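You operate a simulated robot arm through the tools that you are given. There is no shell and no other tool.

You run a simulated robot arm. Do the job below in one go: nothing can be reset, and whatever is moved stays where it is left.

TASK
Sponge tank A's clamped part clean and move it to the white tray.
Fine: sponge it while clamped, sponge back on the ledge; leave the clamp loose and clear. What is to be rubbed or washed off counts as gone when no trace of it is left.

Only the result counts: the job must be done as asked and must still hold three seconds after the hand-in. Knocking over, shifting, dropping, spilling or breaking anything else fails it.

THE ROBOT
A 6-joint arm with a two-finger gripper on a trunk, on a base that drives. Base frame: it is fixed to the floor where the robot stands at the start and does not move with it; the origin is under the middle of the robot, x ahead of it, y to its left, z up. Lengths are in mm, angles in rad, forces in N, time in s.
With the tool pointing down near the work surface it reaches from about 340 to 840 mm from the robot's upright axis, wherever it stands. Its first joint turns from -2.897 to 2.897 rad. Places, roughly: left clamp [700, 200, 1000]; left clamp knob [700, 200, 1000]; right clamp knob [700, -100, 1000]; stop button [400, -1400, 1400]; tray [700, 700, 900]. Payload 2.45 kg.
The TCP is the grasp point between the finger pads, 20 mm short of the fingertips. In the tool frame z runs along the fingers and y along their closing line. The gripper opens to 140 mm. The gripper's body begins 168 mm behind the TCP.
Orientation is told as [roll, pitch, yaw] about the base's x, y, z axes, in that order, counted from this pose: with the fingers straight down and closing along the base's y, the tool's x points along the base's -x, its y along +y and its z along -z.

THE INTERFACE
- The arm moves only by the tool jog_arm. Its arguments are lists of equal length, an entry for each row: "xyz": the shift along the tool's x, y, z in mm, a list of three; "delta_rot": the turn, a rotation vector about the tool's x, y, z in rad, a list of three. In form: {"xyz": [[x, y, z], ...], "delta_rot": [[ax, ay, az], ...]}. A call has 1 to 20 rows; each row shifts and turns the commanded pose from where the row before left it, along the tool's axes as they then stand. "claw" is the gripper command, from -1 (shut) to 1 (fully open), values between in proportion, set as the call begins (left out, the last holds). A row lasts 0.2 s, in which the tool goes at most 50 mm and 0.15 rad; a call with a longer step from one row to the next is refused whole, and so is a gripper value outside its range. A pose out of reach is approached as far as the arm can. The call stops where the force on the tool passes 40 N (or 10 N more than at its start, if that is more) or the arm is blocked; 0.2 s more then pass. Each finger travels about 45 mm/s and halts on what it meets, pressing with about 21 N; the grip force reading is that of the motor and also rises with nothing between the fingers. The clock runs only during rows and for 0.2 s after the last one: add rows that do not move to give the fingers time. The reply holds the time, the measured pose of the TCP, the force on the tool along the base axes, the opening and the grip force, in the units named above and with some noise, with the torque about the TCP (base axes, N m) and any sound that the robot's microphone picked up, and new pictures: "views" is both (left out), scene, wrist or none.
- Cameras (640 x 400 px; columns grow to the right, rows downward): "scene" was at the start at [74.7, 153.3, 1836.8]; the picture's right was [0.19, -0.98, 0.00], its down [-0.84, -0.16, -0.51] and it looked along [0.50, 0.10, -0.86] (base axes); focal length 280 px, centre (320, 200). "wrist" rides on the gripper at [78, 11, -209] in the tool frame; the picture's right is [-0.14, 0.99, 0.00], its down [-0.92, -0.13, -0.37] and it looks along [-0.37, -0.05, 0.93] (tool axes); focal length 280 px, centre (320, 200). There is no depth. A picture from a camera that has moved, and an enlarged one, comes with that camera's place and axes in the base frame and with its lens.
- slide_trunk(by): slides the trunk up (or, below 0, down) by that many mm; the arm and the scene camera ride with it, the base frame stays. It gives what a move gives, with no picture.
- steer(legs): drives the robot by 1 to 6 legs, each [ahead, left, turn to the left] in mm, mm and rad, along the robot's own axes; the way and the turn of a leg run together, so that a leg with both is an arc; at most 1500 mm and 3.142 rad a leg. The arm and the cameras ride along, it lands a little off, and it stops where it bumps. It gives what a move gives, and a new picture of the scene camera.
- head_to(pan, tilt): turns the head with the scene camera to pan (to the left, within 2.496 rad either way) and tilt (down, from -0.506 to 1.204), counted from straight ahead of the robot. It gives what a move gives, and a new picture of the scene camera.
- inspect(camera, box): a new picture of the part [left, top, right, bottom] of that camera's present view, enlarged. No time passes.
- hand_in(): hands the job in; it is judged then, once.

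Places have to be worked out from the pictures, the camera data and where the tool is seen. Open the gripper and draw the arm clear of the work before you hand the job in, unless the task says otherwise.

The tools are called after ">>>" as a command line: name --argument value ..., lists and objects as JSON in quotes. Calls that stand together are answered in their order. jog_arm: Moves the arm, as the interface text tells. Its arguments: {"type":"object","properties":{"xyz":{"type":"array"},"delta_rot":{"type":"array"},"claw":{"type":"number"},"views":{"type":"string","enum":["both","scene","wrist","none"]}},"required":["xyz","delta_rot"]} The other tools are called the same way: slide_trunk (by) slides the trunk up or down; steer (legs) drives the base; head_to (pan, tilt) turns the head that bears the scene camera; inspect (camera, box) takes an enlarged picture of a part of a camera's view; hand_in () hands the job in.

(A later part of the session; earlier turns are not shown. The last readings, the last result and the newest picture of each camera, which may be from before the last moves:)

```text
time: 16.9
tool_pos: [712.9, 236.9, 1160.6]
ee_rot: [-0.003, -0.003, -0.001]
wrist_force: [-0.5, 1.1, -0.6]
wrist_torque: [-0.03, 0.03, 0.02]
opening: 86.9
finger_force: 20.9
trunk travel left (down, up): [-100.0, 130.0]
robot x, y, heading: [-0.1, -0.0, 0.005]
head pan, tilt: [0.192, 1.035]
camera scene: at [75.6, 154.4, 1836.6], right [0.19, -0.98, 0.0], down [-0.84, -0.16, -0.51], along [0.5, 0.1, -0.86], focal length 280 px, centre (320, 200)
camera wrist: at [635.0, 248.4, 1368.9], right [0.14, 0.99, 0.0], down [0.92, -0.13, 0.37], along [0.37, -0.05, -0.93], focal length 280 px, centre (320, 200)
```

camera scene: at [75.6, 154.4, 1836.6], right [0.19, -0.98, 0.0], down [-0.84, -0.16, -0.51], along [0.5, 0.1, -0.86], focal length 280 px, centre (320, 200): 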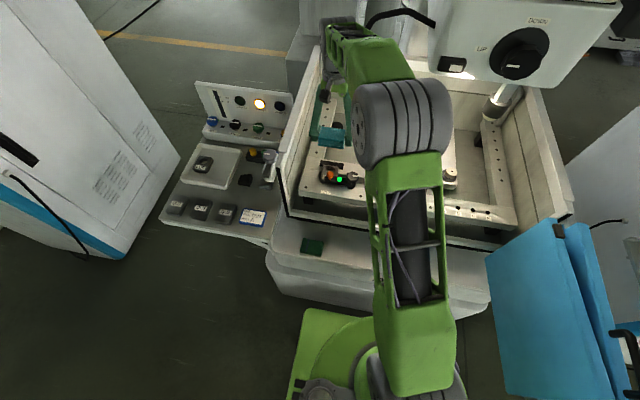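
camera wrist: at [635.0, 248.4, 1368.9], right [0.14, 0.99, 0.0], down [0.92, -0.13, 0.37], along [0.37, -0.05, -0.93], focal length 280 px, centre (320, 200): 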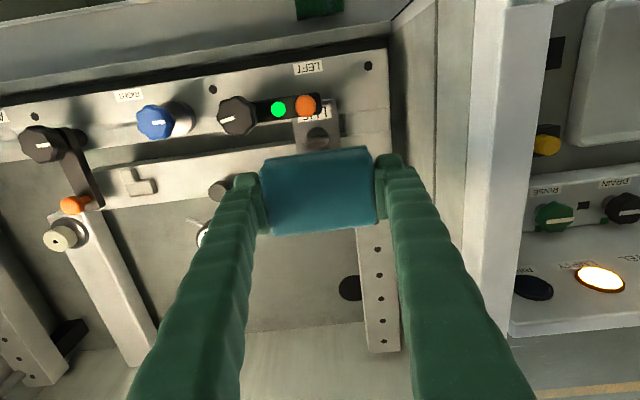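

Holding the sponge above the part. Descending to z≈1070 and checking clearance from the orange ball and arm.

>>> jog_arm --xyz '[[-1, 0, 30], [0, 0, 30], [0, 0, 25]]' --delta_rot '[[0, 0, 0], [0, 0, 0], [0, 0, 0]]'

>>> inspect --camera "wrist" --box '[210, 60, 430, 250]'

>>> inspect --camera "scene" --box '[300, 120, 380, 200]'

```text
time: 17.7
tool_pos: [714.0, 234.1, 1073.7]
ee_rot: [0.0, -0.003, -0.001]
wrist_force: [0.1, 0.5, -0.4]
wrist_torque: [0.0, -0.01, 0.02]
opening: 86.9
finger_force: 20.6
trunk travel left (down, up): [-100.0, 130.0]
robot x, y, heading: [-2.5, -1.2, 0.001]
head pan, tilt: [0.192, 1.035]
camera scene: at [75.0, 153.4, 1836.7], right [0.19, -0.98, 0.0], down [-0.84, -0.16, -0.51], along [0.5, 0.1, -0.86], focal length 280 px, centre (320, 200)
camera wrist: at [634.4, 246.5, 1282.9], right [0.14, 0.99, 0.0], down [0.92, -0.13, 0.37], along [0.37, -0.05, -0.93], focal length 280 px, centre (320, 200)
```

scene: 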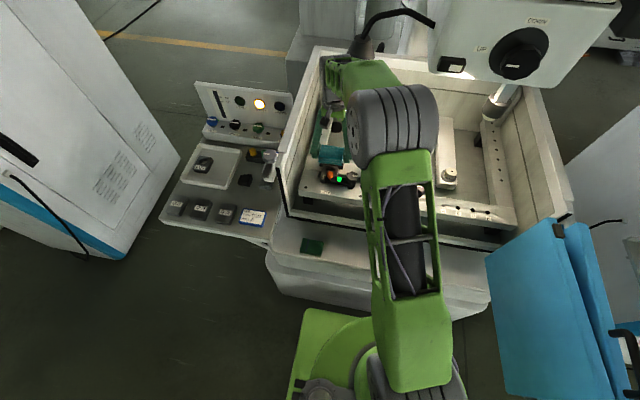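
wrist: 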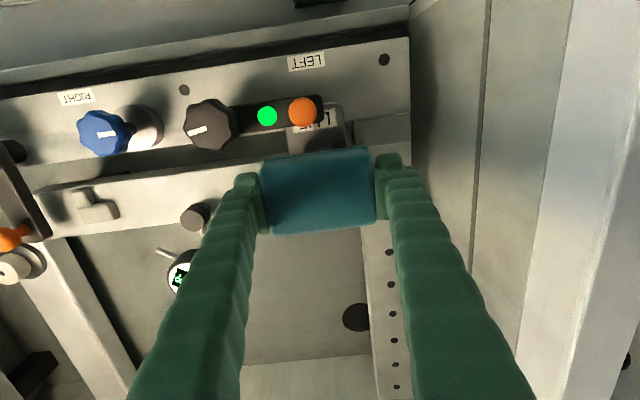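

```text
2.11 times, centred on (320, 155) of wrist
camera zoom: at [634.4, 246.5, 1282.9], right [0.14, 0.99, 0.0], down [0.92, -0.13, 0.37], along [0.37, -0.05, -0.93], focal length 590 px, centre (320, 295)
```

zoom: 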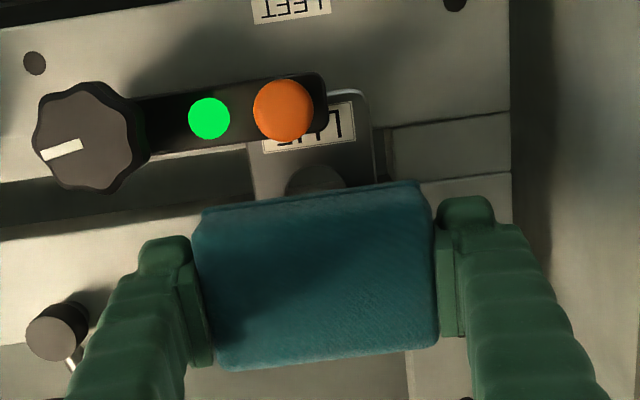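

```text
5.00 times, centred on (340, 160) of scene
camera zoom: at [75.0, 153.4, 1836.7], right [0.19, -0.98, 0.0], down [-0.84, -0.16, -0.51], along [0.5, 0.1, -0.86], focal length 1400 px, centre (220, 400)
```

zoom: 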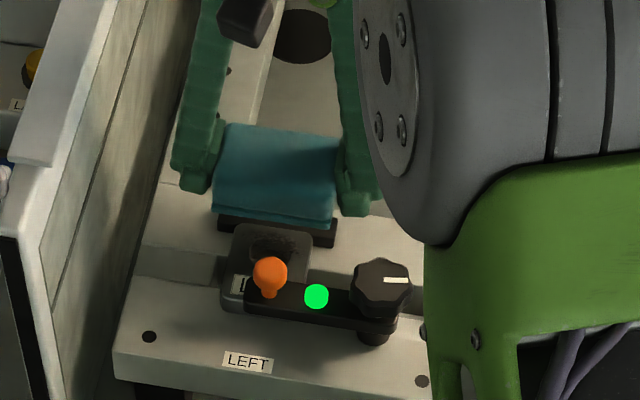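

Clear of the ball and arm. Descending carefully to about z≈1048, then in tiny steps until light contact.

>>> jog_arm --xyz '[[0, 1, 8], [0, 1, 8], [0, 0, 5], [0, 0, 4]]' --delta_rot '[[0, 0, 0], [0, 0, 0], [0, 0, 0], [0, 0, 0]]' --views "none"

>>> inspect --camera "scene" --box '[300, 120, 380, 200]'

```text
time: 18.7
tool_pos: [713.3, 237.8, 1050.6]
ee_rot: [-0.001, -0.001, 0.0]
wrist_force: [0.1, -0.2, -0.2]
wrist_torque: [-0.03, 0.01, -0.01]
opening: 86.9
finger_force: 20.9
trunk travel left (down, up): [-100.0, 130.0]
robot x, y, heading: [-0.2, 4.6, 0.002]
head pan, tilt: [0.192, 1.035]
```

```text
5.00 times, centred on (340, 160) of scene
camera zoom: at [74.8, 153.4, 1836.8], right [0.19, -0.98, 0.0], down [-0.84, -0.16, -0.51], along [0.5, 0.1, -0.86], focal length 1400 px, centre (220, 400)
```

zoom: 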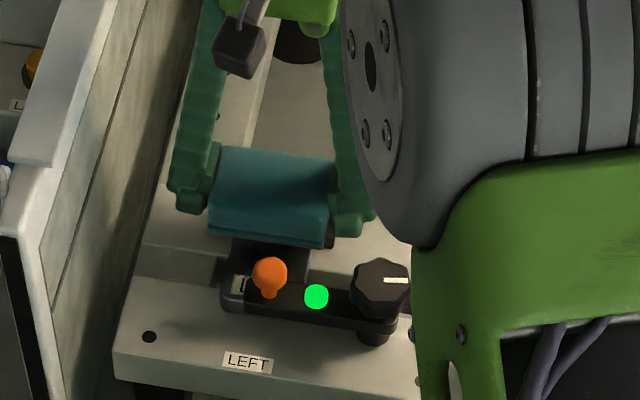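

Not in contact yet. Stepping down in 2 mm rows.

>>> jog_arm --xyz '[[0, 0, 2], [0, 0, 2], [0, 0, 2], [0, 0, 2]]' --delta_rot '[[0, 0, 0], [0, 0, 0], [0, 0, 0], [0, 0, 0]]' --views "none"

>>> inspect --camera "scene" --box '[315, 140, 365, 190]'

```text
time: 19.7
tool_pos: [713.6, 238.3, 1042.5]
ee_rot: [0.0, -0.001, 0.0]
wrist_force: [-0.8, -0.4, -0.5]
wrist_torque: [0.0, 0.0, 0.02]
opening: 86.8
finger_force: 21.4
trunk travel left (down, up): [-100.0, 130.0]
robot x, y, heading: [5.3, -1.5, 0.002]
head pan, tilt: [0.192, 1.035]
```

```text
8.00 times, centred on (340, 165) of scene
camera zoom: at [74.8, 153.4, 1836.8], right [0.19, -0.98, 0.0], down [-0.84, -0.16, -0.51], along [0.5, 0.1, -0.86], focal length 2239 px, centre (160, 480)
```

zoom: 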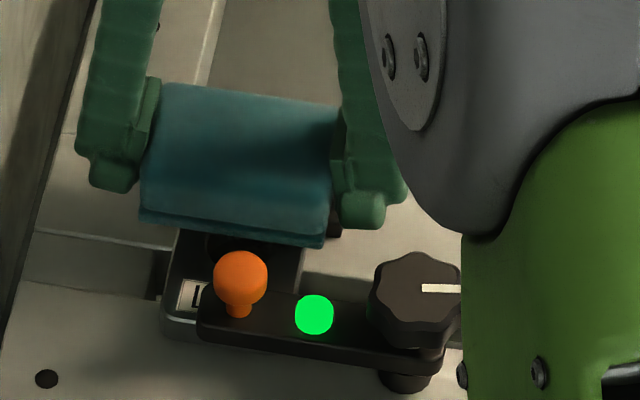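

Still free at 1042; the sponge's front edge remains behind the ball. Continuing down.

>>> jog_arm --xyz '[[0, 0, 2], [0, 0, 2], [0, 0, 1.5]]' --delta_rot '[[0, 0, 0], [0, 0, 0], [0, 0, 0]]' --views "none"

>>> inspect --camera "scene" --box '[315, 140, 365, 190]'

```text
time: 20.5
tool_pos: [713.8, 237.8, 1035.9]
ee_rot: [-0.001, -0.002, -0.002]
wrist_force: [0.1, -0.4, -0.9]
wrist_torque: [-0.02, -0.01, -0.03]
opening: 87.0
finger_force: 21.5
trunk travel left (down, up): [-100.0, 130.0]
robot x, y, heading: [-0.3, 0.7, -0.005]
head pan, tilt: [0.192, 1.035]
```

```text
8.00 times, centred on (340, 165) of scene
camera zoom: at [74.7, 153.3, 1836.8], right [0.19, -0.98, 0.0], down [-0.84, -0.16, -0.51], along [0.5, 0.1, -0.86], focal length 2239 px, centre (160, 480)
```

zoom: 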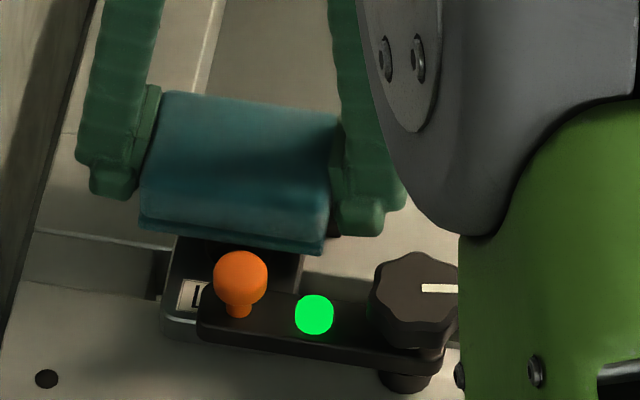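

Still no contact; a few more small steps.

>>> jog_arm --xyz '[[0, 0, 1.5], [0, 0, 1.5], [0, 0, 1]]' --delta_rot '[[0, 0, 0], [0, 0, 0], [0, 0, 0]]' --views "none"

>>> jog_arm --xyz '[[0, 0, 1], [0, 0, 1], [0, 0, 1]]' --delta_rot '[[0, 0, 0], [0, 0, 0], [0, 0, 0]]' --views "none"

>>> inspect --camera "scene" --box '[315, 140, 365, 190]'

```text
time: 21.3
tool_pos: [714.0, 237.9, 1031.2]
ee_rot: [-0.001, -0.001, 0.0]
wrist_force: [0.1, 0.0, 0.0]
wrist_torque: [0.03, -0.04, 0.02]
opening: 86.8
finger_force: 20.8
trunk travel left (down, up): [-100.0, 130.0]
robot x, y, heading: [2.7, 2.4, -0.003]
head pan, tilt: [0.192, 1.035]
```

```text
time: 22.1
tool_pos: [714.4, 238.4, 1029.0]
ee_rot: [-0.003, -0.001, 0.001]
wrist_force: [0.4, 0.5, 0.5]
wrist_torque: [-0.03, 0.0, -0.01]
opening: 86.7
finger_force: 20.8
trunk travel left (down, up): [-100.0, 130.0]
robot x, y, heading: [-2.0, 0.3, 0.003]
head pan, tilt: [0.192, 1.035]
```

```text
8.00 times, centred on (340, 165) of scene
camera zoom: at [74.7, 153.3, 1836.8], right [0.19, -0.98, 0.0], down [-0.84, -0.16, -0.51], along [0.5, 0.1, -0.86], focal length 2239 px, centre (160, 480)
```

zoom: 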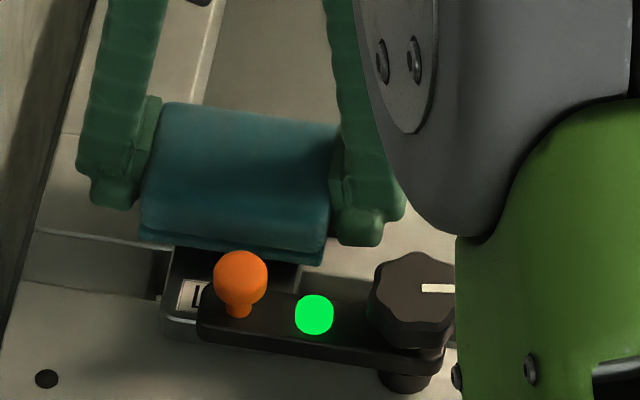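

Still force-free at 1029. Continuing 1 mm per row.

>>> jog_arm --xyz '[[0, 0, 1], [0, 0, 1], [0, 0, 1], [0, 0, 1]]' --delta_rot '[[0, 0, 0], [0, 0, 0], [0, 0, 0], [0, 0, 0]]' --views "none"

>>> inspect --camera "wrist" --box '[210, 60, 430, 250]'

```text
time: 23.1
tool_pos: [713.6, 237.3, 1025.1]
ee_rot: [-0.002, -0.001, 0.001]
wrist_force: [0.9, 0.5, -0.1]
wrist_torque: [-0.04, -0.01, 0.0]
opening: 86.6
finger_force: 21.1
trunk travel left (down, up): [-100.0, 130.0]
robot x, y, heading: [-1.2, -3.1, -0.003]
head pan, tilt: [0.192, 1.035]
```

```text
2.11 times, centred on (320, 155) of wrist
camera zoom: at [635.3, 249.4, 1234.2], right [0.14, 0.99, 0.0], down [0.92, -0.13, 0.37], along [0.37, -0.05, -0.93], focal length 590 px, centre (320, 295)
```

zoom: 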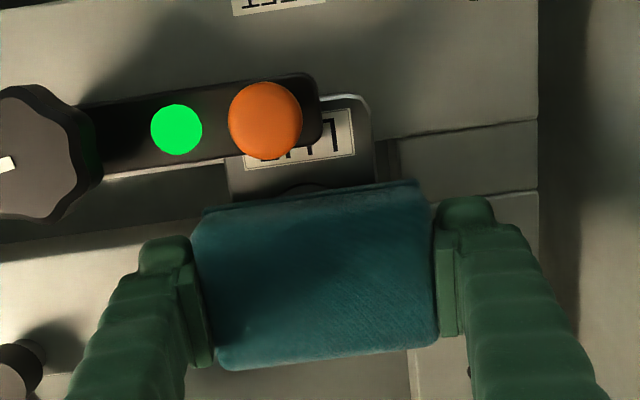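

Sponge front edge is level with the front rim of the hole, well placed. Continuing down.

>>> jog_arm --xyz '[[0, 0, 1], [0, 0, 1], [0, 0, 1], [0, 0, 1]]' --delta_rot '[[0, 0, 0], [0, 0, 0], [0, 0, 0], [0, 0, 0]]' --views "none"

>>> jog_arm --xyz '[[0, 0, 1], [0, 0, 1], [0, 0, 0]]' --delta_rot '[[0, 0, 0], [0, 0, 0], [0, 0, 0]]' --views "none"

>>> inspect --camera "scene" --box '[315, 140, 365, 190]'

```text
time: 24.1
tool_pos: [713.0, 237.4, 1020.4]
ee_rot: [-0.001, 0.002, -0.001]
wrist_force: [0.3, 0.2, -0.1]
wrist_torque: [0.0, 0.02, -0.02]
opening: 86.6
finger_force: 21.1
trunk travel left (down, up): [-100.0, 130.0]
robot x, y, heading: [1.8, 0.0, -0.002]
head pan, tilt: [0.192, 1.035]
```

```text
time: 24.9
tool_pos: [714.3, 237.0, 1020.5]
ee_rot: [0.0, -0.003, 0.0]
wrist_force: [0.3, -0.8, 9.0]
wrist_torque: [-0.16, 0.09, 0.03]
opening: 86.6
finger_force: 21.0
trunk travel left (down, up): [-100.0, 130.0]
robot x, y, heading: [-2.4, 1.3, 0.002]
head pan, tilt: [0.192, 1.035]
```

```text
8.00 times, centred on (340, 165) of scene
camera zoom: at [74.0, 152.9, 1836.9], right [0.19, -0.98, 0.0], down [-0.84, -0.16, -0.51], along [0.5, 0.1, -0.86], focal length 2239 px, centre (160, 480)
```

zoom: 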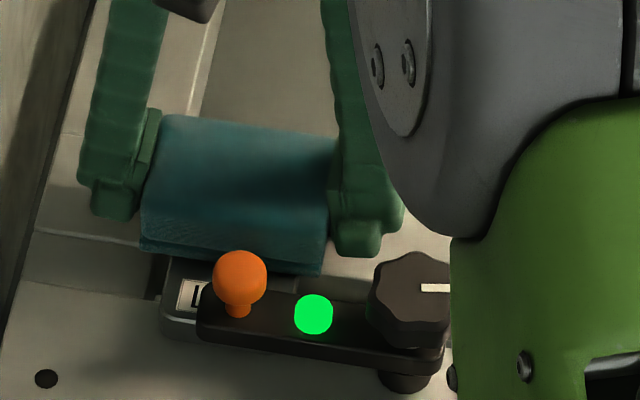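

Contact at 9 N (part top ≈ 990). Rubbing now with side-to-side strokes plus small x shifts.

>>> jog_arm --xyz '[[0, 7, 0], [0, 7, 0], [0, -7, 0], [0, -7, 0], [0, -7, 0], [0, -7, 0], [0, 7, 0], [0, 7, 0], [3, 7, 0], [2, 7, 0], [0, -7, 0], [0, -7, 0], [0, -7, 0], [0, -7, 0], [-5, 7, 0], [-5, 7, 0], [0, 7, 0], [0, -7, 0], [0, -7, 0], [5, 0, 0]]' --delta_rot '[[0, 0, 0], [0, 0, 0], [0, 0, 0], [0, 0, 0], [0, 0, 0], [0, 0, 0], [0, 0, 0], [0, 0, 0], [0, 0, 0], [0, 0, 0], [0, 0, 0], [0, 0, 0], [0, 0, 0], [0, 0, 0], [0, 0, 0], [0, 0, 0], [0, 0, 0], [0, 0, 0], [0, 0, 0], [0, 0, 0]]' --views "scene"

>>> inspect --camera "scene" --box '[315, 140, 365, 190]'

```text
time: 29.1
tool_pos: [714.8, 230.7, 1018.4]
ee_rot: [-0.001, -0.005, 0.0]
wrist_force: [3.2, -0.7, 10.0]
wrist_torque: [0.03, 0.15, -0.01]
opening: 86.8
finger_force: 21.1
trunk travel left (down, up): [-100.0, 130.0]
robot x, y, heading: [1.4, 1.2, 0.004]
head pan, tilt: [0.192, 1.035]
camera scene: at [74.2, 153.0, 1836.9], right [0.19, -0.98, 0.0], down [-0.84, -0.16, -0.51], along [0.5, 0.1, -0.86], focal length 280 px, centre (320, 200)
```

scene: 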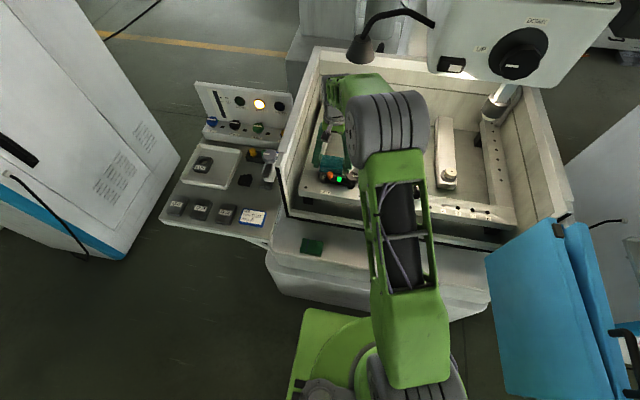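

```text
8.00 times, centred on (340, 165) of scene
camera zoom: at [74.2, 153.0, 1836.9], right [0.19, -0.98, 0.0], down [-0.84, -0.16, -0.51], along [0.5, 0.1, -0.86], focal length 2239 px, centre (160, 480)
```

zoom: 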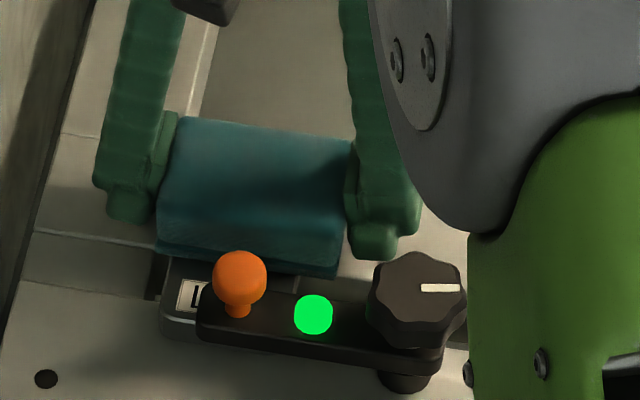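

The arm is still pressing 10 N. Lifting to inspect what has come off.

>>> jog_arm --xyz '[[0, 0, -20], [0, 0, -40], [0, 0, -40]]' --delta_rot '[[0, 0, 0], [0, 0, 0], [0, 0, 0]]' --views "none"

>>> inspect --camera "scene" --box '[315, 155, 365, 190]'

>>> inspect --camera "wrist" --box '[260, 70, 400, 160]'

```text
time: 29.9
tool_pos: [714.4, 231.3, 1117.8]
ee_rot: [-0.001, -0.002, -0.001]
wrist_force: [0.2, 0.1, -0.9]
wrist_torque: [-0.02, -0.02, 0.04]
opening: 86.6
finger_force: 21.3
trunk travel left (down, up): [-100.0, 130.0]
robot x, y, heading: [-0.0, 0.1, 0.002]
head pan, tilt: [0.192, 1.035]
```

```text
11.43 times, centred on (340, 172) of scene
camera zoom: at [74.0, 153.1, 1836.9], right [0.19, -0.98, 0.0], down [-0.84, -0.16, -0.51], along [0.5, 0.1, -0.86], focal length 3199 px, centre (91, 514)
```

zoom: 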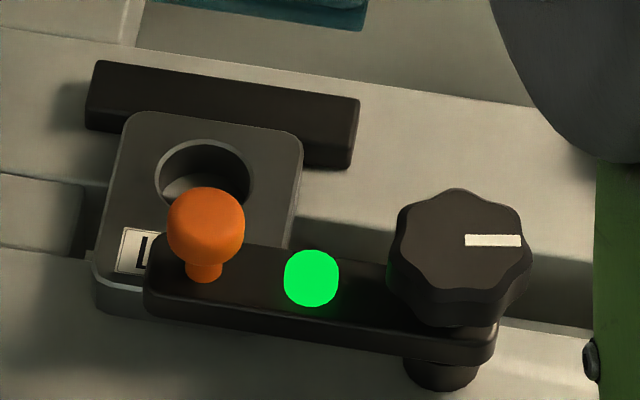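

```text
4.44 times, centred on (330, 115) of wrist
camera zoom: at [635.4, 243.3, 1328.3], right [0.14, 0.99, 0.0], down [0.92, -0.13, 0.37], along [0.37, -0.05, -0.93], focal length 1246 px, centre (276, 578)
```

zoom: 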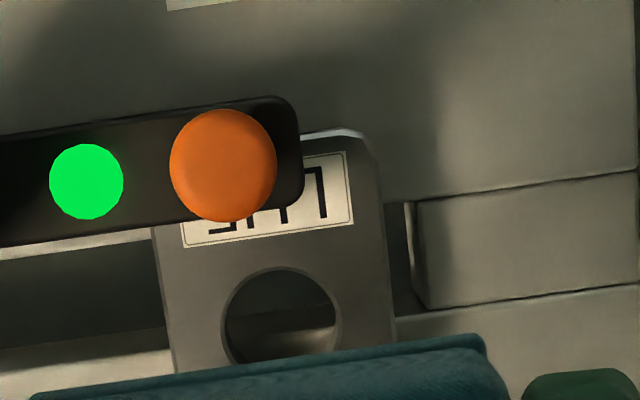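

The soot looks gone. I'll pull back to view the part unobstructed with the wrist camera before returning the sponge.

>>> jog_arm --xyz '[[35, 0, -20], [45, 0, -10], [45, 0, -10], [25, 0, 0]]' --delta_rot '[[0, 0, 0], [0, 0, 0], [0, 0, 0], [0, 0, 0]]' --views "wrist"

>>> inspect --camera "wrist" --box '[270, 210, 370, 290]'

>>> inspect --camera "scene" --box '[315, 155, 365, 190]'

```text
time: 30.9
tool_pos: [564.3, 230.4, 1158.9]
ee_rot: [-0.001, 0.0, 0.001]
wrist_force: [-0.3, 0.4, -0.7]
wrist_torque: [0.01, 0.0, 0.01]
opening: 86.5
finger_force: 21.1
trunk travel left (down, up): [-100.0, 130.0]
robot x, y, heading: [0.8, -2.2, -0.002]
head pan, tilt: [0.192, 1.035]
camera wrist: at [484.9, 242.3, 1368.7], right [0.14, 0.99, 0.0], down [0.92, -0.13, 0.37], along [0.37, -0.05, -0.93], focal length 280 px, centre (320, 200)
```

wrist: 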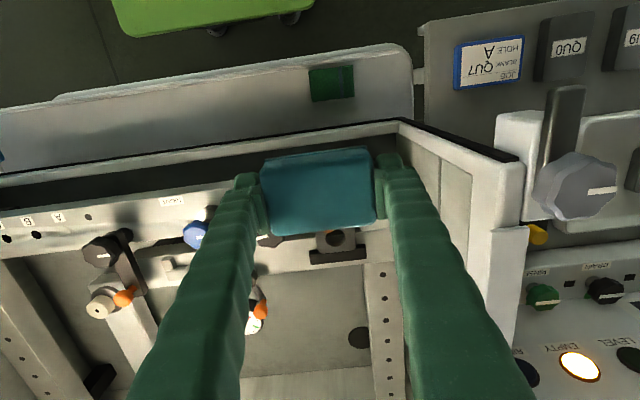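

```text
5.00 times, centred on (320, 250) of wrist
camera zoom: at [484.9, 242.3, 1368.7], right [0.14, 0.99, 0.0], down [0.92, -0.13, 0.37], along [0.37, -0.05, -0.93], focal length 1402 px, centre (320, -50)
```

zoom: 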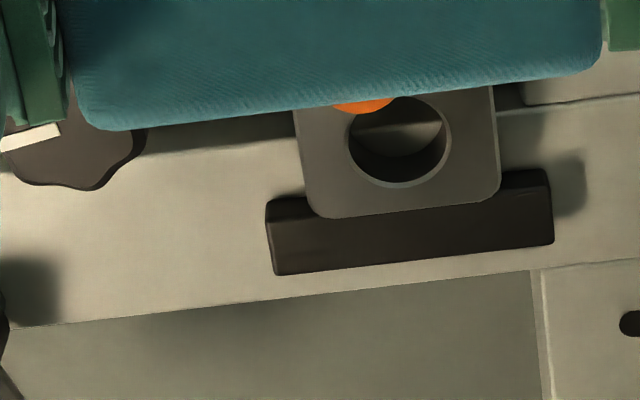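

```text
11.43 times, centred on (340, 172) of scene
camera zoom: at [74.2, 153.2, 1836.8], right [0.19, -0.98, 0.0], down [-0.84, -0.16, -0.51], along [0.5, 0.1, -0.86], focal length 3199 px, centre (91, 514)
```

zoom: 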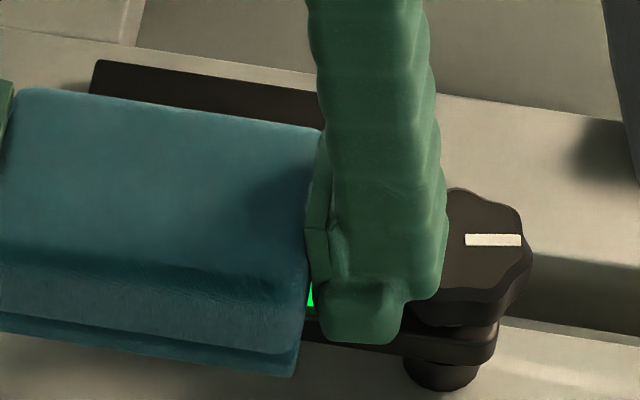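

The part's surface and hole look fully clean. Carrying the sponge back to its original spot on the ledge.

>>> jog_arm --xyz '[[9, -43.8, 0], [9, -43.8, 0], [9, -43.8, 0], [9, -43.8, 0], [9, -43.8, 0], [9, -43.8, 0], [9, -43.8, 0], [9, -43.8, 0], [9, -43.8, 0]]' --delta_rot '[[0, 0, 0], [0, 0, 0], [0, 0, 0], [0, 0, 0], [0, 0, 0], [0, 0, 0], [0, 0, 0], [0, 0, 0], [0, 0, 0]]' --views "none"

>>> jog_arm --xyz '[[0, 0, 45], [0, 0, 45], [0, 0, 45], [0, 0, 45], [0, 0, 45], [0, 0, 45], [0, 0, 45], [0, 0, 45], [0, 0, 22]]' --delta_rot '[[0, 0, 0], [0, 0, 0], [0, 0, 0], [0, 0, 0], [0, 0, 0], [0, 0, 0], [0, 0, 0], [0, 0, 0], [0, 0, 0]]' --views "both"

```text
time: 32.9
tool_pos: [485.2, -164.2, 1160.3]
ee_rot: [0.0, -0.002, -0.002]
wrist_force: [0.2, -0.1, 0.0]
wrist_torque: [0.04, 0.0, 0.01]
opening: 86.6
finger_force: 21.1
trunk travel left (down, up): [-100.0, 130.0]
robot x, y, heading: [-1.6, 0.6, 0.0]
head pan, tilt: [0.192, 1.035]
```

```text
time: 34.9
tool_pos: [481.5, -162.4, 775.6]
ee_rot: [-0.001, 0.0, -0.002]
wrist_force: [-0.8, -0.6, 0.7]
wrist_torque: [0.0, 0.01, -0.03]
opening: 86.5
finger_force: 21.0
trunk travel left (down, up): [-100.0, 130.0]
robot x, y, heading: [-3.0, 1.2, -0.002]
head pan, tilt: [0.192, 1.035]
camera scene: at [75.0, 153.2, 1836.8], right [0.19, -0.98, 0.0], down [-0.84, -0.16, -0.51], along [0.5, 0.1, -0.86], focal length 280 px, centre (320, 200)
camera wrist: at [403.7, -150.1, 984.9], right [0.14, 0.99, 0.0], down [0.92, -0.13, 0.37], along [0.37, -0.05, -0.93], focal length 280 px, centre (320, 200)
```

scene: 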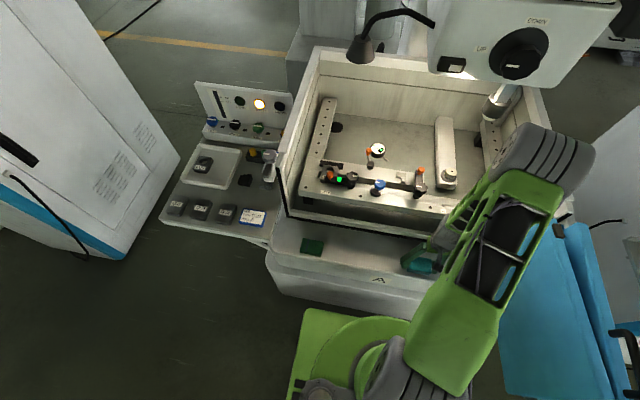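
wrist: 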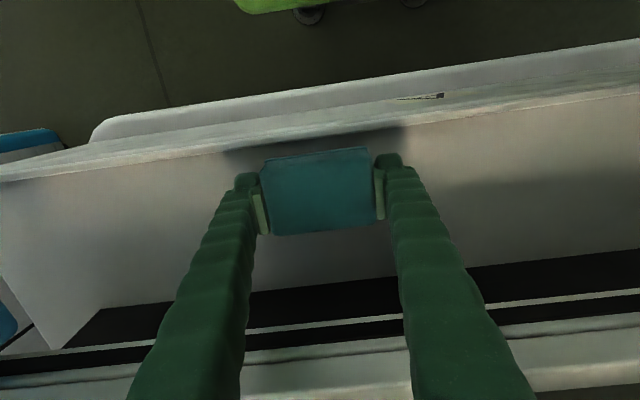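

Back over the original spot. Shifting 8 mm further in from the ledge edge while lowering to just touch.

>>> jog_arm --xyz '[[-4, 0, 5], [-4, 0, 4], [0, 0, 2], [0, 0, 2], [0, 0, 1.5]]' --delta_rot '[[0, 0, 0], [0, 0, 0], [0, 0, 0], [0, 0, 0], [0, 0, 0]]' --views "none"

```text
time: 36.1
tool_pos: [490.7, -161.5, 763.5]
ee_rot: [-0.001, -0.004, 0.001]
wrist_force: [-0.9, 1.3, 8.7]
wrist_torque: [-0.02, 0.07, 0.02]
opening: 86.4
finger_force: 21.2
trunk travel left (down, up): [-100.0, 130.0]
robot x, y, heading: [-0.3, 3.1, -0.001]
head pan, tilt: [0.192, 1.035]
```

The sponge is resting on the ledge (8.7 N). Opening the gripper.

>>> jog_arm --xyz '[[0, 0, 0], [0, 0, 0], [0, 0, 0], [0, 0, 0], [0, 0, 0], [0, 0, 0]]' --delta_rot '[[0, 0, 0], [0, 0, 0], [0, 0, 0], [0, 0, 0], [0, 0, 0], [0, 0, 0]]' --claw 1 --views "wrist"

```text
time: 37.5
tool_pos: [490.8, -163.9, 761.5]
ee_rot: [-0.002, -0.002, 0.001]
wrist_force: [0.5, -0.2, -0.2]
wrist_torque: [-0.01, 0.02, -0.01]
opening: 140.3
finger_force: 0.0
trunk travel left (down, up): [-100.0, 130.0]
robot x, y, heading: [-2.1, -0.9, -0.001]
head pan, tilt: [0.192, 1.035]
camera wrist: at [412.4, -151.1, 971.2], right [0.14, 0.99, 0.0], down [0.92, -0.13, 0.37], along [0.37, -0.05, -0.93], focal length 280 px, centre (320, 200)
```

wrist: 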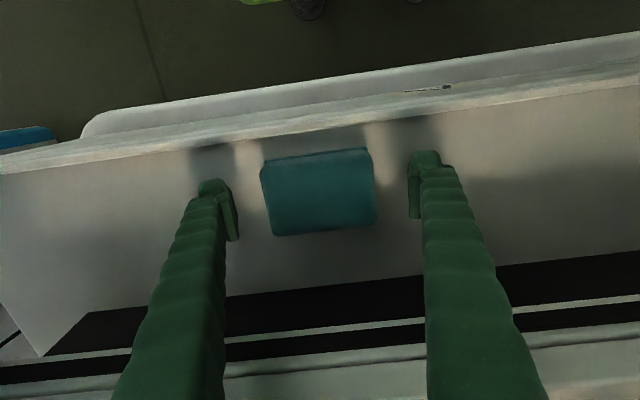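

Sponge released and sitting on the ledge. Raising straight up, then moving to look at the clamp knob region.

>>> jog_arm --xyz '[[0, 0, -20], [0, 0, -45], [0, 0, -45], [0, 0, -45], [0, 0, -45], [0, 0, -45], [0, 0, -45], [0, 0, -45], [0, 0, -45], [0, 0, -30]]' --delta_rot '[[0, 0, 0], [0, 0, 0], [0, 0, 0], [0, 0, 0], [0, 0, 0], [0, 0, 0], [0, 0, 0], [0, 0, 0], [0, 0, 0], [0, 0, 0]]' --views "wrist"

>>> jog_arm --xyz '[[-6, 42, 0], [-6, 42, 0], [-6, 42, 0], [-6, 42, 0], [-6, 42, 0], [-6, 42, 0], [-6, 42, 0]]' --delta_rot '[[0, 0, 0], [0, 0, 0], [0, 0, 0], [0, 0, 0], [0, 0, 0], [0, 0, 0], [0, 0, 0]]' --views "both"

>>> inspect --camera "scene" --box '[395, 155, 445, 205]'

>>> inspect --camera "wrist" --box '[240, 190, 420, 300]'

```text
time: 39.7
tool_pos: [490.7, -160.7, 1171.8]
ee_rot: [0.0, -0.002, 0.0]
wrist_force: [0.4, 0.2, 0.6]
wrist_torque: [0.02, -0.01, 0.01]
opening: 140.1
finger_force: 0.0
trunk travel left (down, up): [-100.0, 130.0]
robot x, y, heading: [1.3, 0.3, -0.002]
head pan, tilt: [0.192, 1.035]
camera wrist: at [412.9, -149.4, 1380.9], right [0.14, 0.99, 0.0], down [0.92, -0.13, 0.37], along [0.37, -0.05, -0.93], focal length 280 px, centre (320, 200)
```

wrist: 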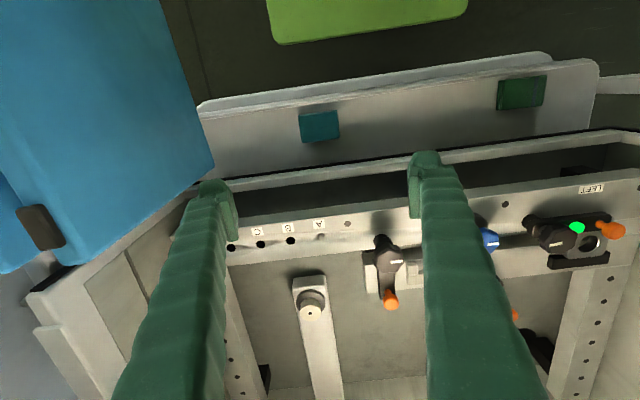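

```text
time: 41.3
tool_pos: [531.6, 131.6, 1173.3]
ee_rot: [0.0, -0.001, 0.001]
wrist_force: [0.5, 0.0, 0.4]
wrist_torque: [-0.04, 0.03, 0.0]
opening: 140.0
finger_force: 0.1
trunk travel left (down, up): [-100.0, 130.0]
robot x, y, heading: [-2.6, 0.2, 0.002]
head pan, tilt: [0.192, 1.035]
camera scene: at [75.1, 154.3, 1836.7], right [0.19, -0.98, 0.0], down [-0.84, -0.16, -0.51], along [0.5, 0.1, -0.86], focal length 280 px, centre (320, 200)
camera wrist: at [453.0, 144.5, 1381.6], right [0.14, 0.99, 0.0], down [0.92, -0.13, 0.37], along [0.37, -0.05, -0.93], focal length 280 px, centre (320, 200)
```

scene: 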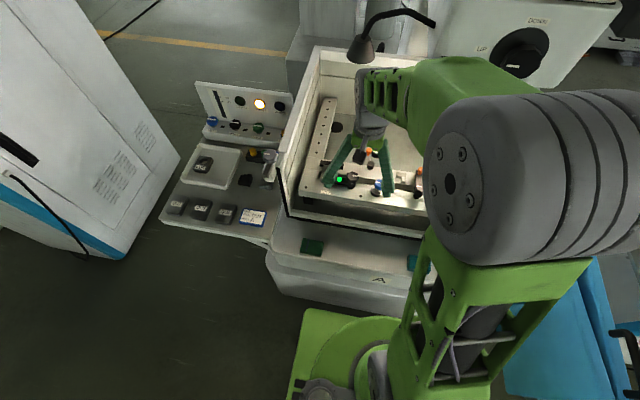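
wrist: 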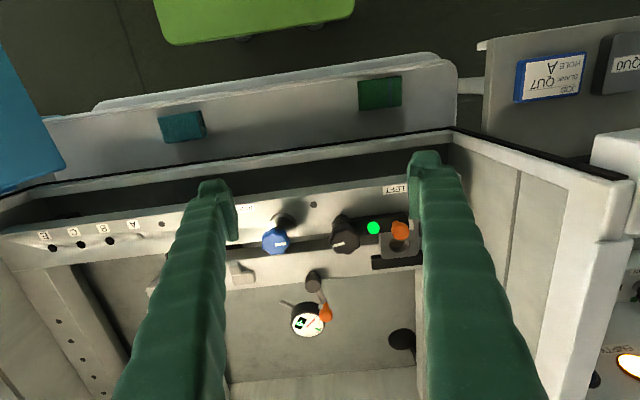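

```text
8.00 times, centred on (420, 180) of scene
camera zoom: at [75.1, 154.3, 1836.7], right [0.19, -0.98, 0.0], down [-0.84, -0.16, -0.51], along [0.5, 0.1, -0.86], focal length 2239 px, centre (-480, 360)
```

zoom: 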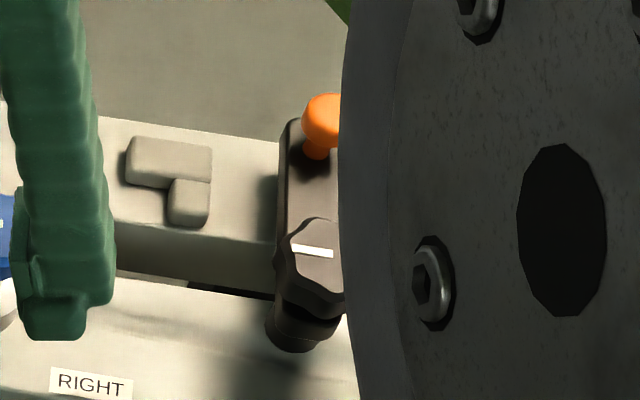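

```text
3.56 times, centred on (330, 245) of wrist
camera zoom: at [453.0, 144.5, 1381.6], right [0.14, 0.99, 0.0], down [0.92, -0.13, 0.37], along [0.37, -0.05, -0.93], focal length 997 px, centre (284, 40)
```

zoom: 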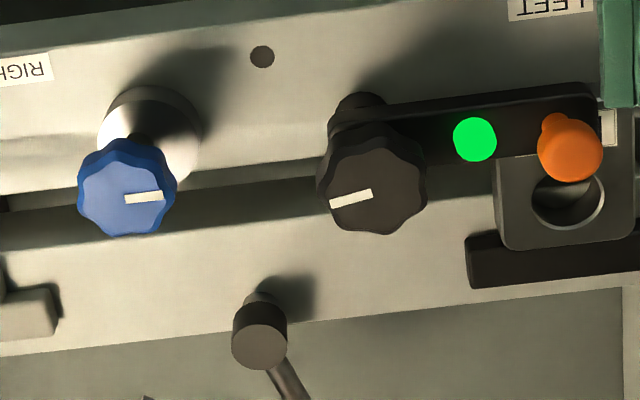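

The right clamp (loose) shows no green light, so green means tight. The left knob is at about (655, 152), top ≈1035; I move above it with a narrower opening, and look.

>>> jog_arm --xyz '[[-41, 7, 18], [-41, 7, 18], [-41, 6.5, 17], [0, 0, 0], [0, 0, 0]]' --delta_rot '[[0, 0, 0], [0, 0, 0], [0, 0, 0], [0, 0, 0], [0, 0, 0]]' --claw 0.15

>>> inspect --camera "wrist" --box '[220, 80, 420, 220]'

>>> inspect --camera "scene" --box '[310, 140, 390, 200]'

```text
time: 42.5
tool_pos: [654.8, 151.8, 1117.9]
ee_rot: [-0.001, -0.003, 0.001]
wrist_force: [-0.7, -0.5, 0.2]
wrist_torque: [-0.01, -0.04, 0.0]
opening: 80.4
finger_force: 0.0
trunk travel left (down, up): [-100.0, 130.0]
robot x, y, heading: [2.0, 3.1, 0.001]
head pan, tilt: [0.192, 1.035]
camera scene: at [74.6, 153.3, 1836.8], right [0.19, -0.98, 0.0], down [-0.84, -0.16, -0.51], along [0.5, 0.1, -0.86], focal length 280 px, centre (320, 200)
camera wrist: at [576.3, 165.0, 1327.3], right [0.14, 0.99, 0.0], down [0.92, -0.13, 0.37], along [0.37, -0.05, -0.93], focal length 280 px, centre (320, 200)
```

scene: 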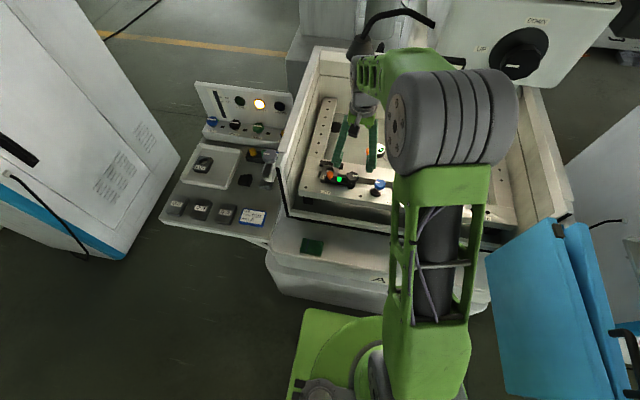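
wrist: 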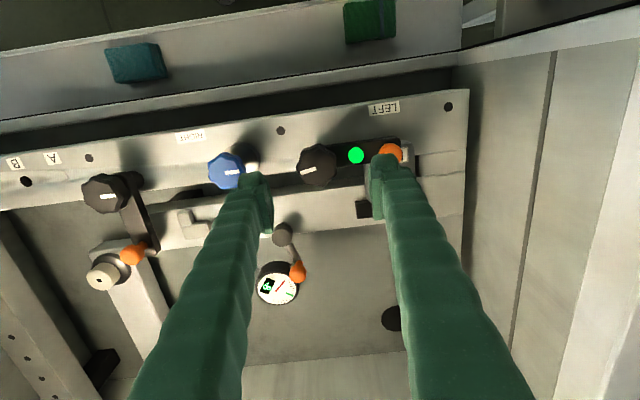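

```text
2.86 times, centred on (320, 150) of wrist
camera zoom: at [576.3, 165.0, 1327.3], right [0.14, 0.99, 0.0], down [0.92, -0.13, 0.37], along [0.37, -0.05, -0.93], focal length 801 px, centre (320, 343)
```

zoom: 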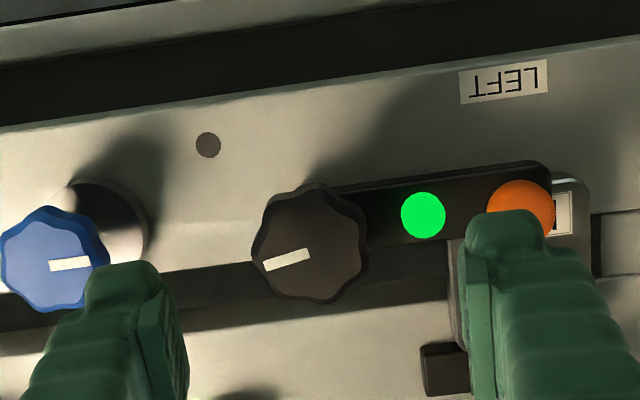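

```text
6.67 times, centred on (350, 170) of scene
camera zoom: at [74.6, 153.3, 1836.8], right [0.19, -0.98, 0.0], down [-0.84, -0.16, -0.51], along [0.5, 0.1, -0.86], focal length 1866 px, centre (120, 400)
```

zoom: 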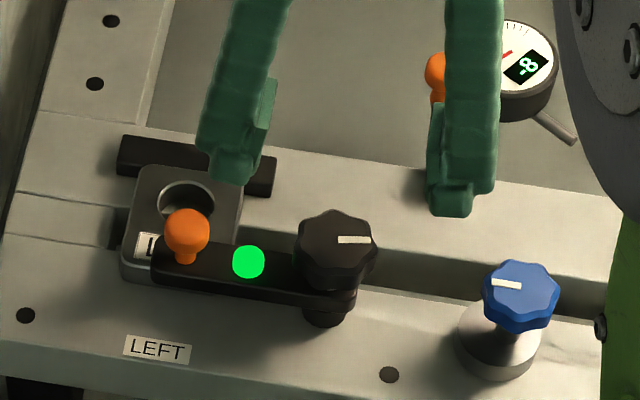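

Knob centre is at about (652, 152), ~43 mm across. I pre-turn the tool clockwise by 1.2 rad (so there is room to loosen counter-clockwise) and re-centre.

>>> jog_arm --xyz '[[2.5, 0, 0], [0, 0, 0], [0, 0, 0], [0, 0, 0], [0, 0, 0], [0, 0, 0], [0, 0, 0], [0, 0, 0]]' --delta_rot '[[0, 0, 0.15], [0, 0, 0.15], [0, 0, 0.15], [0, 0, 0.15], [0, 0, 0.15], [0, 0, 0.15], [0, 0, 0.15], [0, 0, 0.15]]'

>>> inspect --camera "scene" --box '[310, 140, 390, 200]'

```text
time: 44.3
tool_pos: [653.5, 151.2, 1119.4]
ee_rot: [0.003, -0.002, -1.202]
wrist_force: [0.6, 0.0, 0.0]
wrist_torque: [0.01, 0.02, 0.0]
opening: 80.4
finger_force: 0.1
trunk travel left (down, up): [-100.0, 130.0]
robot x, y, heading: [2.9, 0.4, -0.003]
head pan, tilt: [0.192, 1.035]
camera scene: at [74.7, 153.3, 1836.8], right [0.19, -0.98, 0.0], down [-0.84, -0.16, -0.51], along [0.5, 0.1, -0.86], focal length 280 px, centre (320, 200)
camera wrist: at [634.3, 229.6, 1328.7], right [0.97, 0.23, 0.0], down [0.21, -0.9, 0.37], along [0.09, -0.36, -0.93], focal length 280 px, centre (320, 200)
```

scene: 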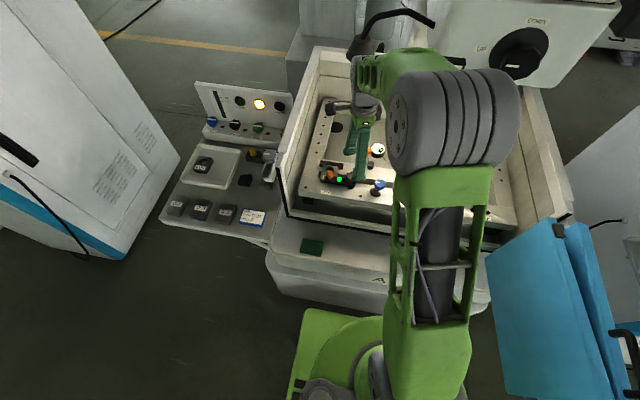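
wrist: 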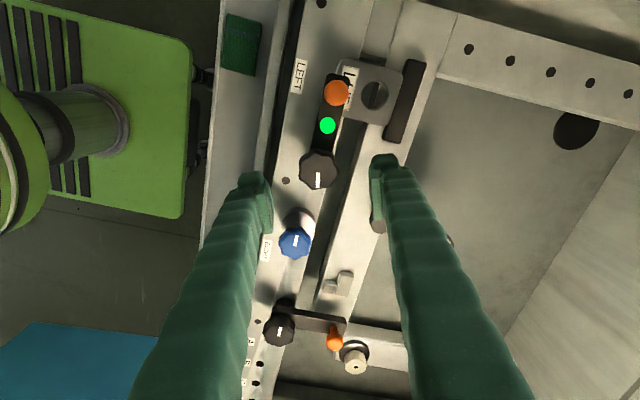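

```text
6.67 times, centred on (350, 170) of scene
camera zoom: at [74.7, 153.3, 1836.8], right [0.19, -0.98, 0.0], down [-0.84, -0.16, -0.51], along [0.5, 0.1, -0.86], focal length 1866 px, centre (120, 400)
```

zoom: 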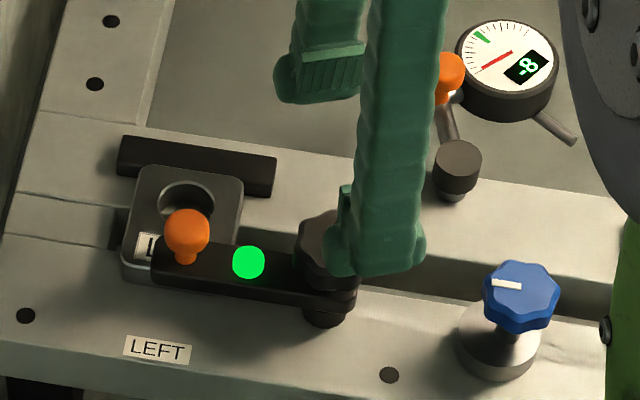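

The knob is centred between the fingers. Descending to z≈1060, check, then on to the knob.

>>> jog_arm --xyz '[[0, 0, 25], [0, 0, 20], [0, 0, 14]]' --delta_rot '[[0, 0, 0], [0, 0, 0], [0, 0, 0]]' --views "none"

>>> inspect --camera "wrist" --box '[220, 60, 420, 260]'

>>> inspect --camera "scene" --box '[310, 140, 390, 200]'

```text
time: 45.1
tool_pos: [653.6, 152.6, 1060.7]
ee_rot: [0.001, -0.002, -1.2]
wrist_force: [0.9, -0.1, 0.4]
wrist_torque: [-0.01, -0.02, 0.02]
opening: 80.7
finger_force: 0.0
trunk travel left (down, up): [-100.0, 130.0]
robot x, y, heading: [-2.3, 0.5, -0.007]
head pan, tilt: [0.192, 1.035]
```

```text
2.00 times, centred on (320, 160) of wrist
camera zoom: at [634.6, 229.8, 1269.1], right [0.97, 0.23, 0.0], down [0.21, -0.9, 0.37], along [0.09, -0.36, -0.93], focal length 561 px, centre (320, 280)
```

zoom: 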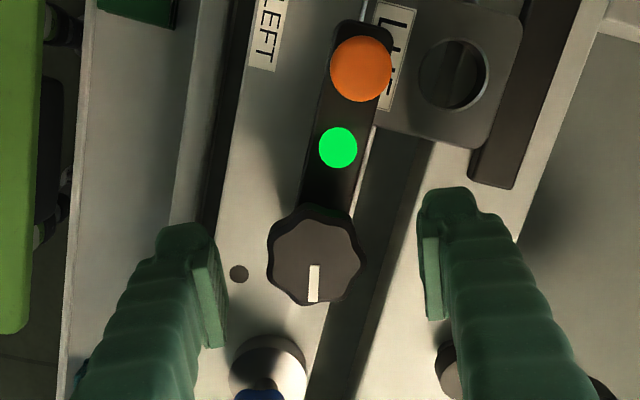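

```text
6.67 times, centred on (350, 170) of scene
camera zoom: at [74.8, 153.4, 1836.8], right [0.19, -0.98, 0.0], down [-0.84, -0.16, -0.51], along [0.5, 0.1, -0.86], focal length 1866 px, centre (120, 400)
```

zoom: 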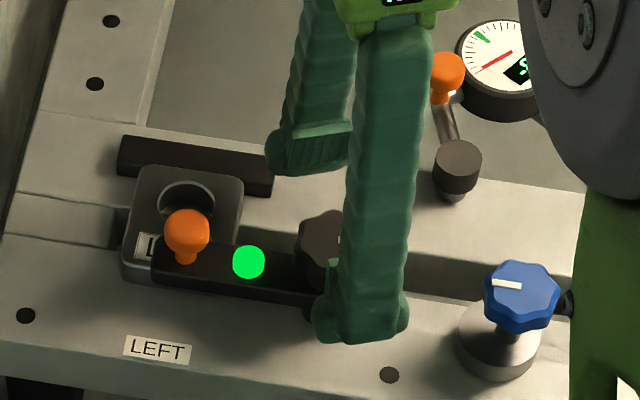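

Well centred at (653, 150). Descending the rest to z≈1035 in small steps.

>>> jog_arm --xyz '[[0, 0, 8], [0, 0, 8], [0, 0, 5], [0, 0, 4]]' --delta_rot '[[0, 0, 0], [0, 0, 0], [0, 0, 0], [0, 0, 0]]' --views "none"

>>> inspect --camera "wrist" --box '[220, 60, 420, 260]'

>>> inspect --camera "scene" --box '[310, 140, 390, 200]'

```text
time: 46.1
tool_pos: [653.5, 152.6, 1035.0]
ee_rot: [0.002, -0.001, -1.201]
wrist_force: [0.1, 0.4, 0.2]
wrist_torque: [0.02, 0.0, -0.02]
opening: 80.5
finger_force: 0.1
trunk travel left (down, up): [-100.0, 130.0]
robot x, y, heading: [0.6, 0.9, 0.004]
head pan, tilt: [0.192, 1.035]
```

```text
2.00 times, centred on (320, 160) of wrist
camera zoom: at [634.9, 230.0, 1244.2], right [0.97, 0.23, 0.0], down [0.21, -0.9, 0.37], along [0.09, -0.36, -0.93], focal length 561 px, centre (320, 280)
```

zoom: 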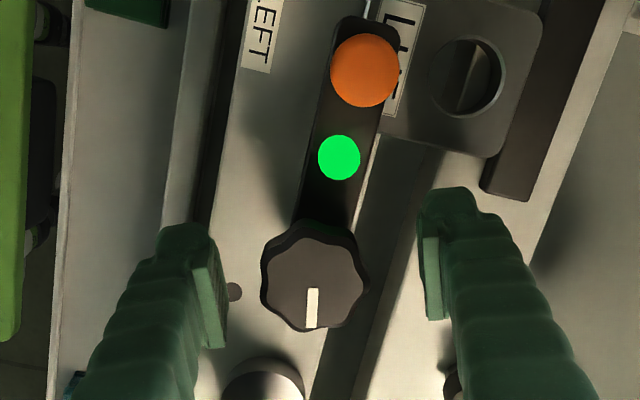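

```text
6.67 times, centred on (350, 170) of scene
camera zoom: at [74.8, 153.4, 1836.8], right [0.19, -0.98, 0.0], down [-0.84, -0.16, -0.51], along [0.5, 0.1, -0.86], focal length 1866 px, centre (120, 400)
```

zoom: 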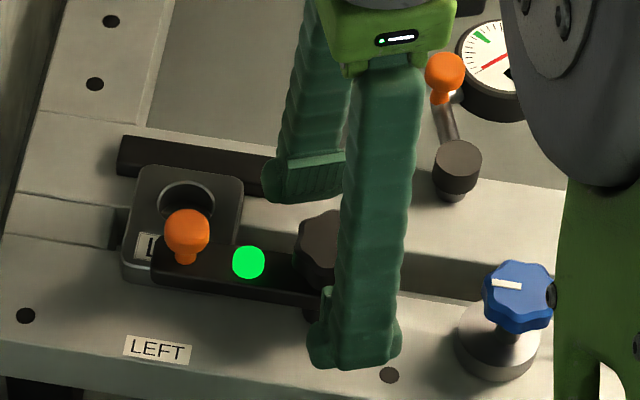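

Tips straddle the knob. Closing on it.

>>> jog_arm --xyz '[[0, 0, 0], [0, 0, 0], [0, 0, 0], [0, 0, 0], [0, 0, 0]]' --delta_rot '[[0, 0, 0], [0, 0, 0], [0, 0, 0], [0, 0, 0], [0, 0, 0]]' --claw -1 --views "none"

>>> inspect --camera "wrist" --box '[220, 60, 420, 260]'

```text
time: 47.3
tool_pos: [650.6, 150.9, 1034.8]
ee_rot: [-0.001, -0.001, -1.199]
wrist_force: [-14.9, -7.2, -3.1]
wrist_torque: [-0.04, 0.0, 0.04]
opening: 38.9
finger_force: 44.5
trunk travel left (down, up): [-100.0, 130.0]
robot x, y, heading: [1.9, -1.5, -0.004]
head pan, tilt: [0.192, 1.035]
```

```text
2.00 times, centred on (320, 160) of wrist
camera zoom: at [633.0, 229.2, 1244.2], right [0.97, 0.23, 0.0], down [0.22, -0.9, 0.37], along [0.08, -0.36, -0.93], focal length 561 px, centre (320, 280)
```

zoom: 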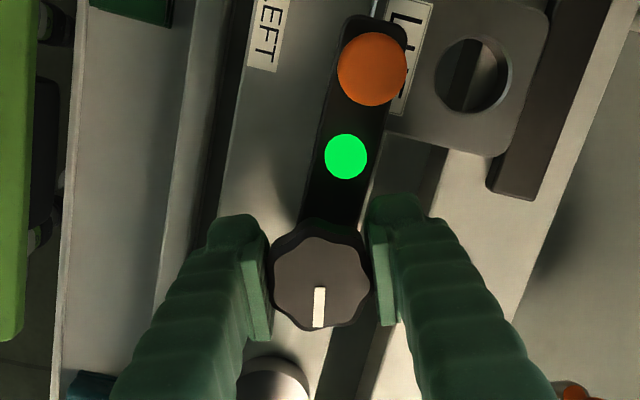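

The knob is held, with a 16 N side load because I'm ~3 mm off along the closing line; I'll shift to relieve that before turning.

>>> jog_arm --xyz '[[0, -1.5, 0], [0, -1.5, 0], [0, 0, 0]]' --delta_rot '[[0, 0, 0], [0, 0, 0], [0, 0, 0]]' --views "none"

```text
time: 48.1
tool_pos: [650.9, 150.6, 1036.9]
ee_rot: [0.003, -0.001, -1.199]
wrist_force: [-3.5, -3.2, -9.3]
wrist_torque: [0.06, -0.29, 0.04]
opening: 38.5
finger_force: 45.1
trunk travel left (down, up): [-100.0, 130.0]
robot x, y, heading: [-0.9, -1.5, -0.001]
head pan, tilt: [0.192, 1.035]
```

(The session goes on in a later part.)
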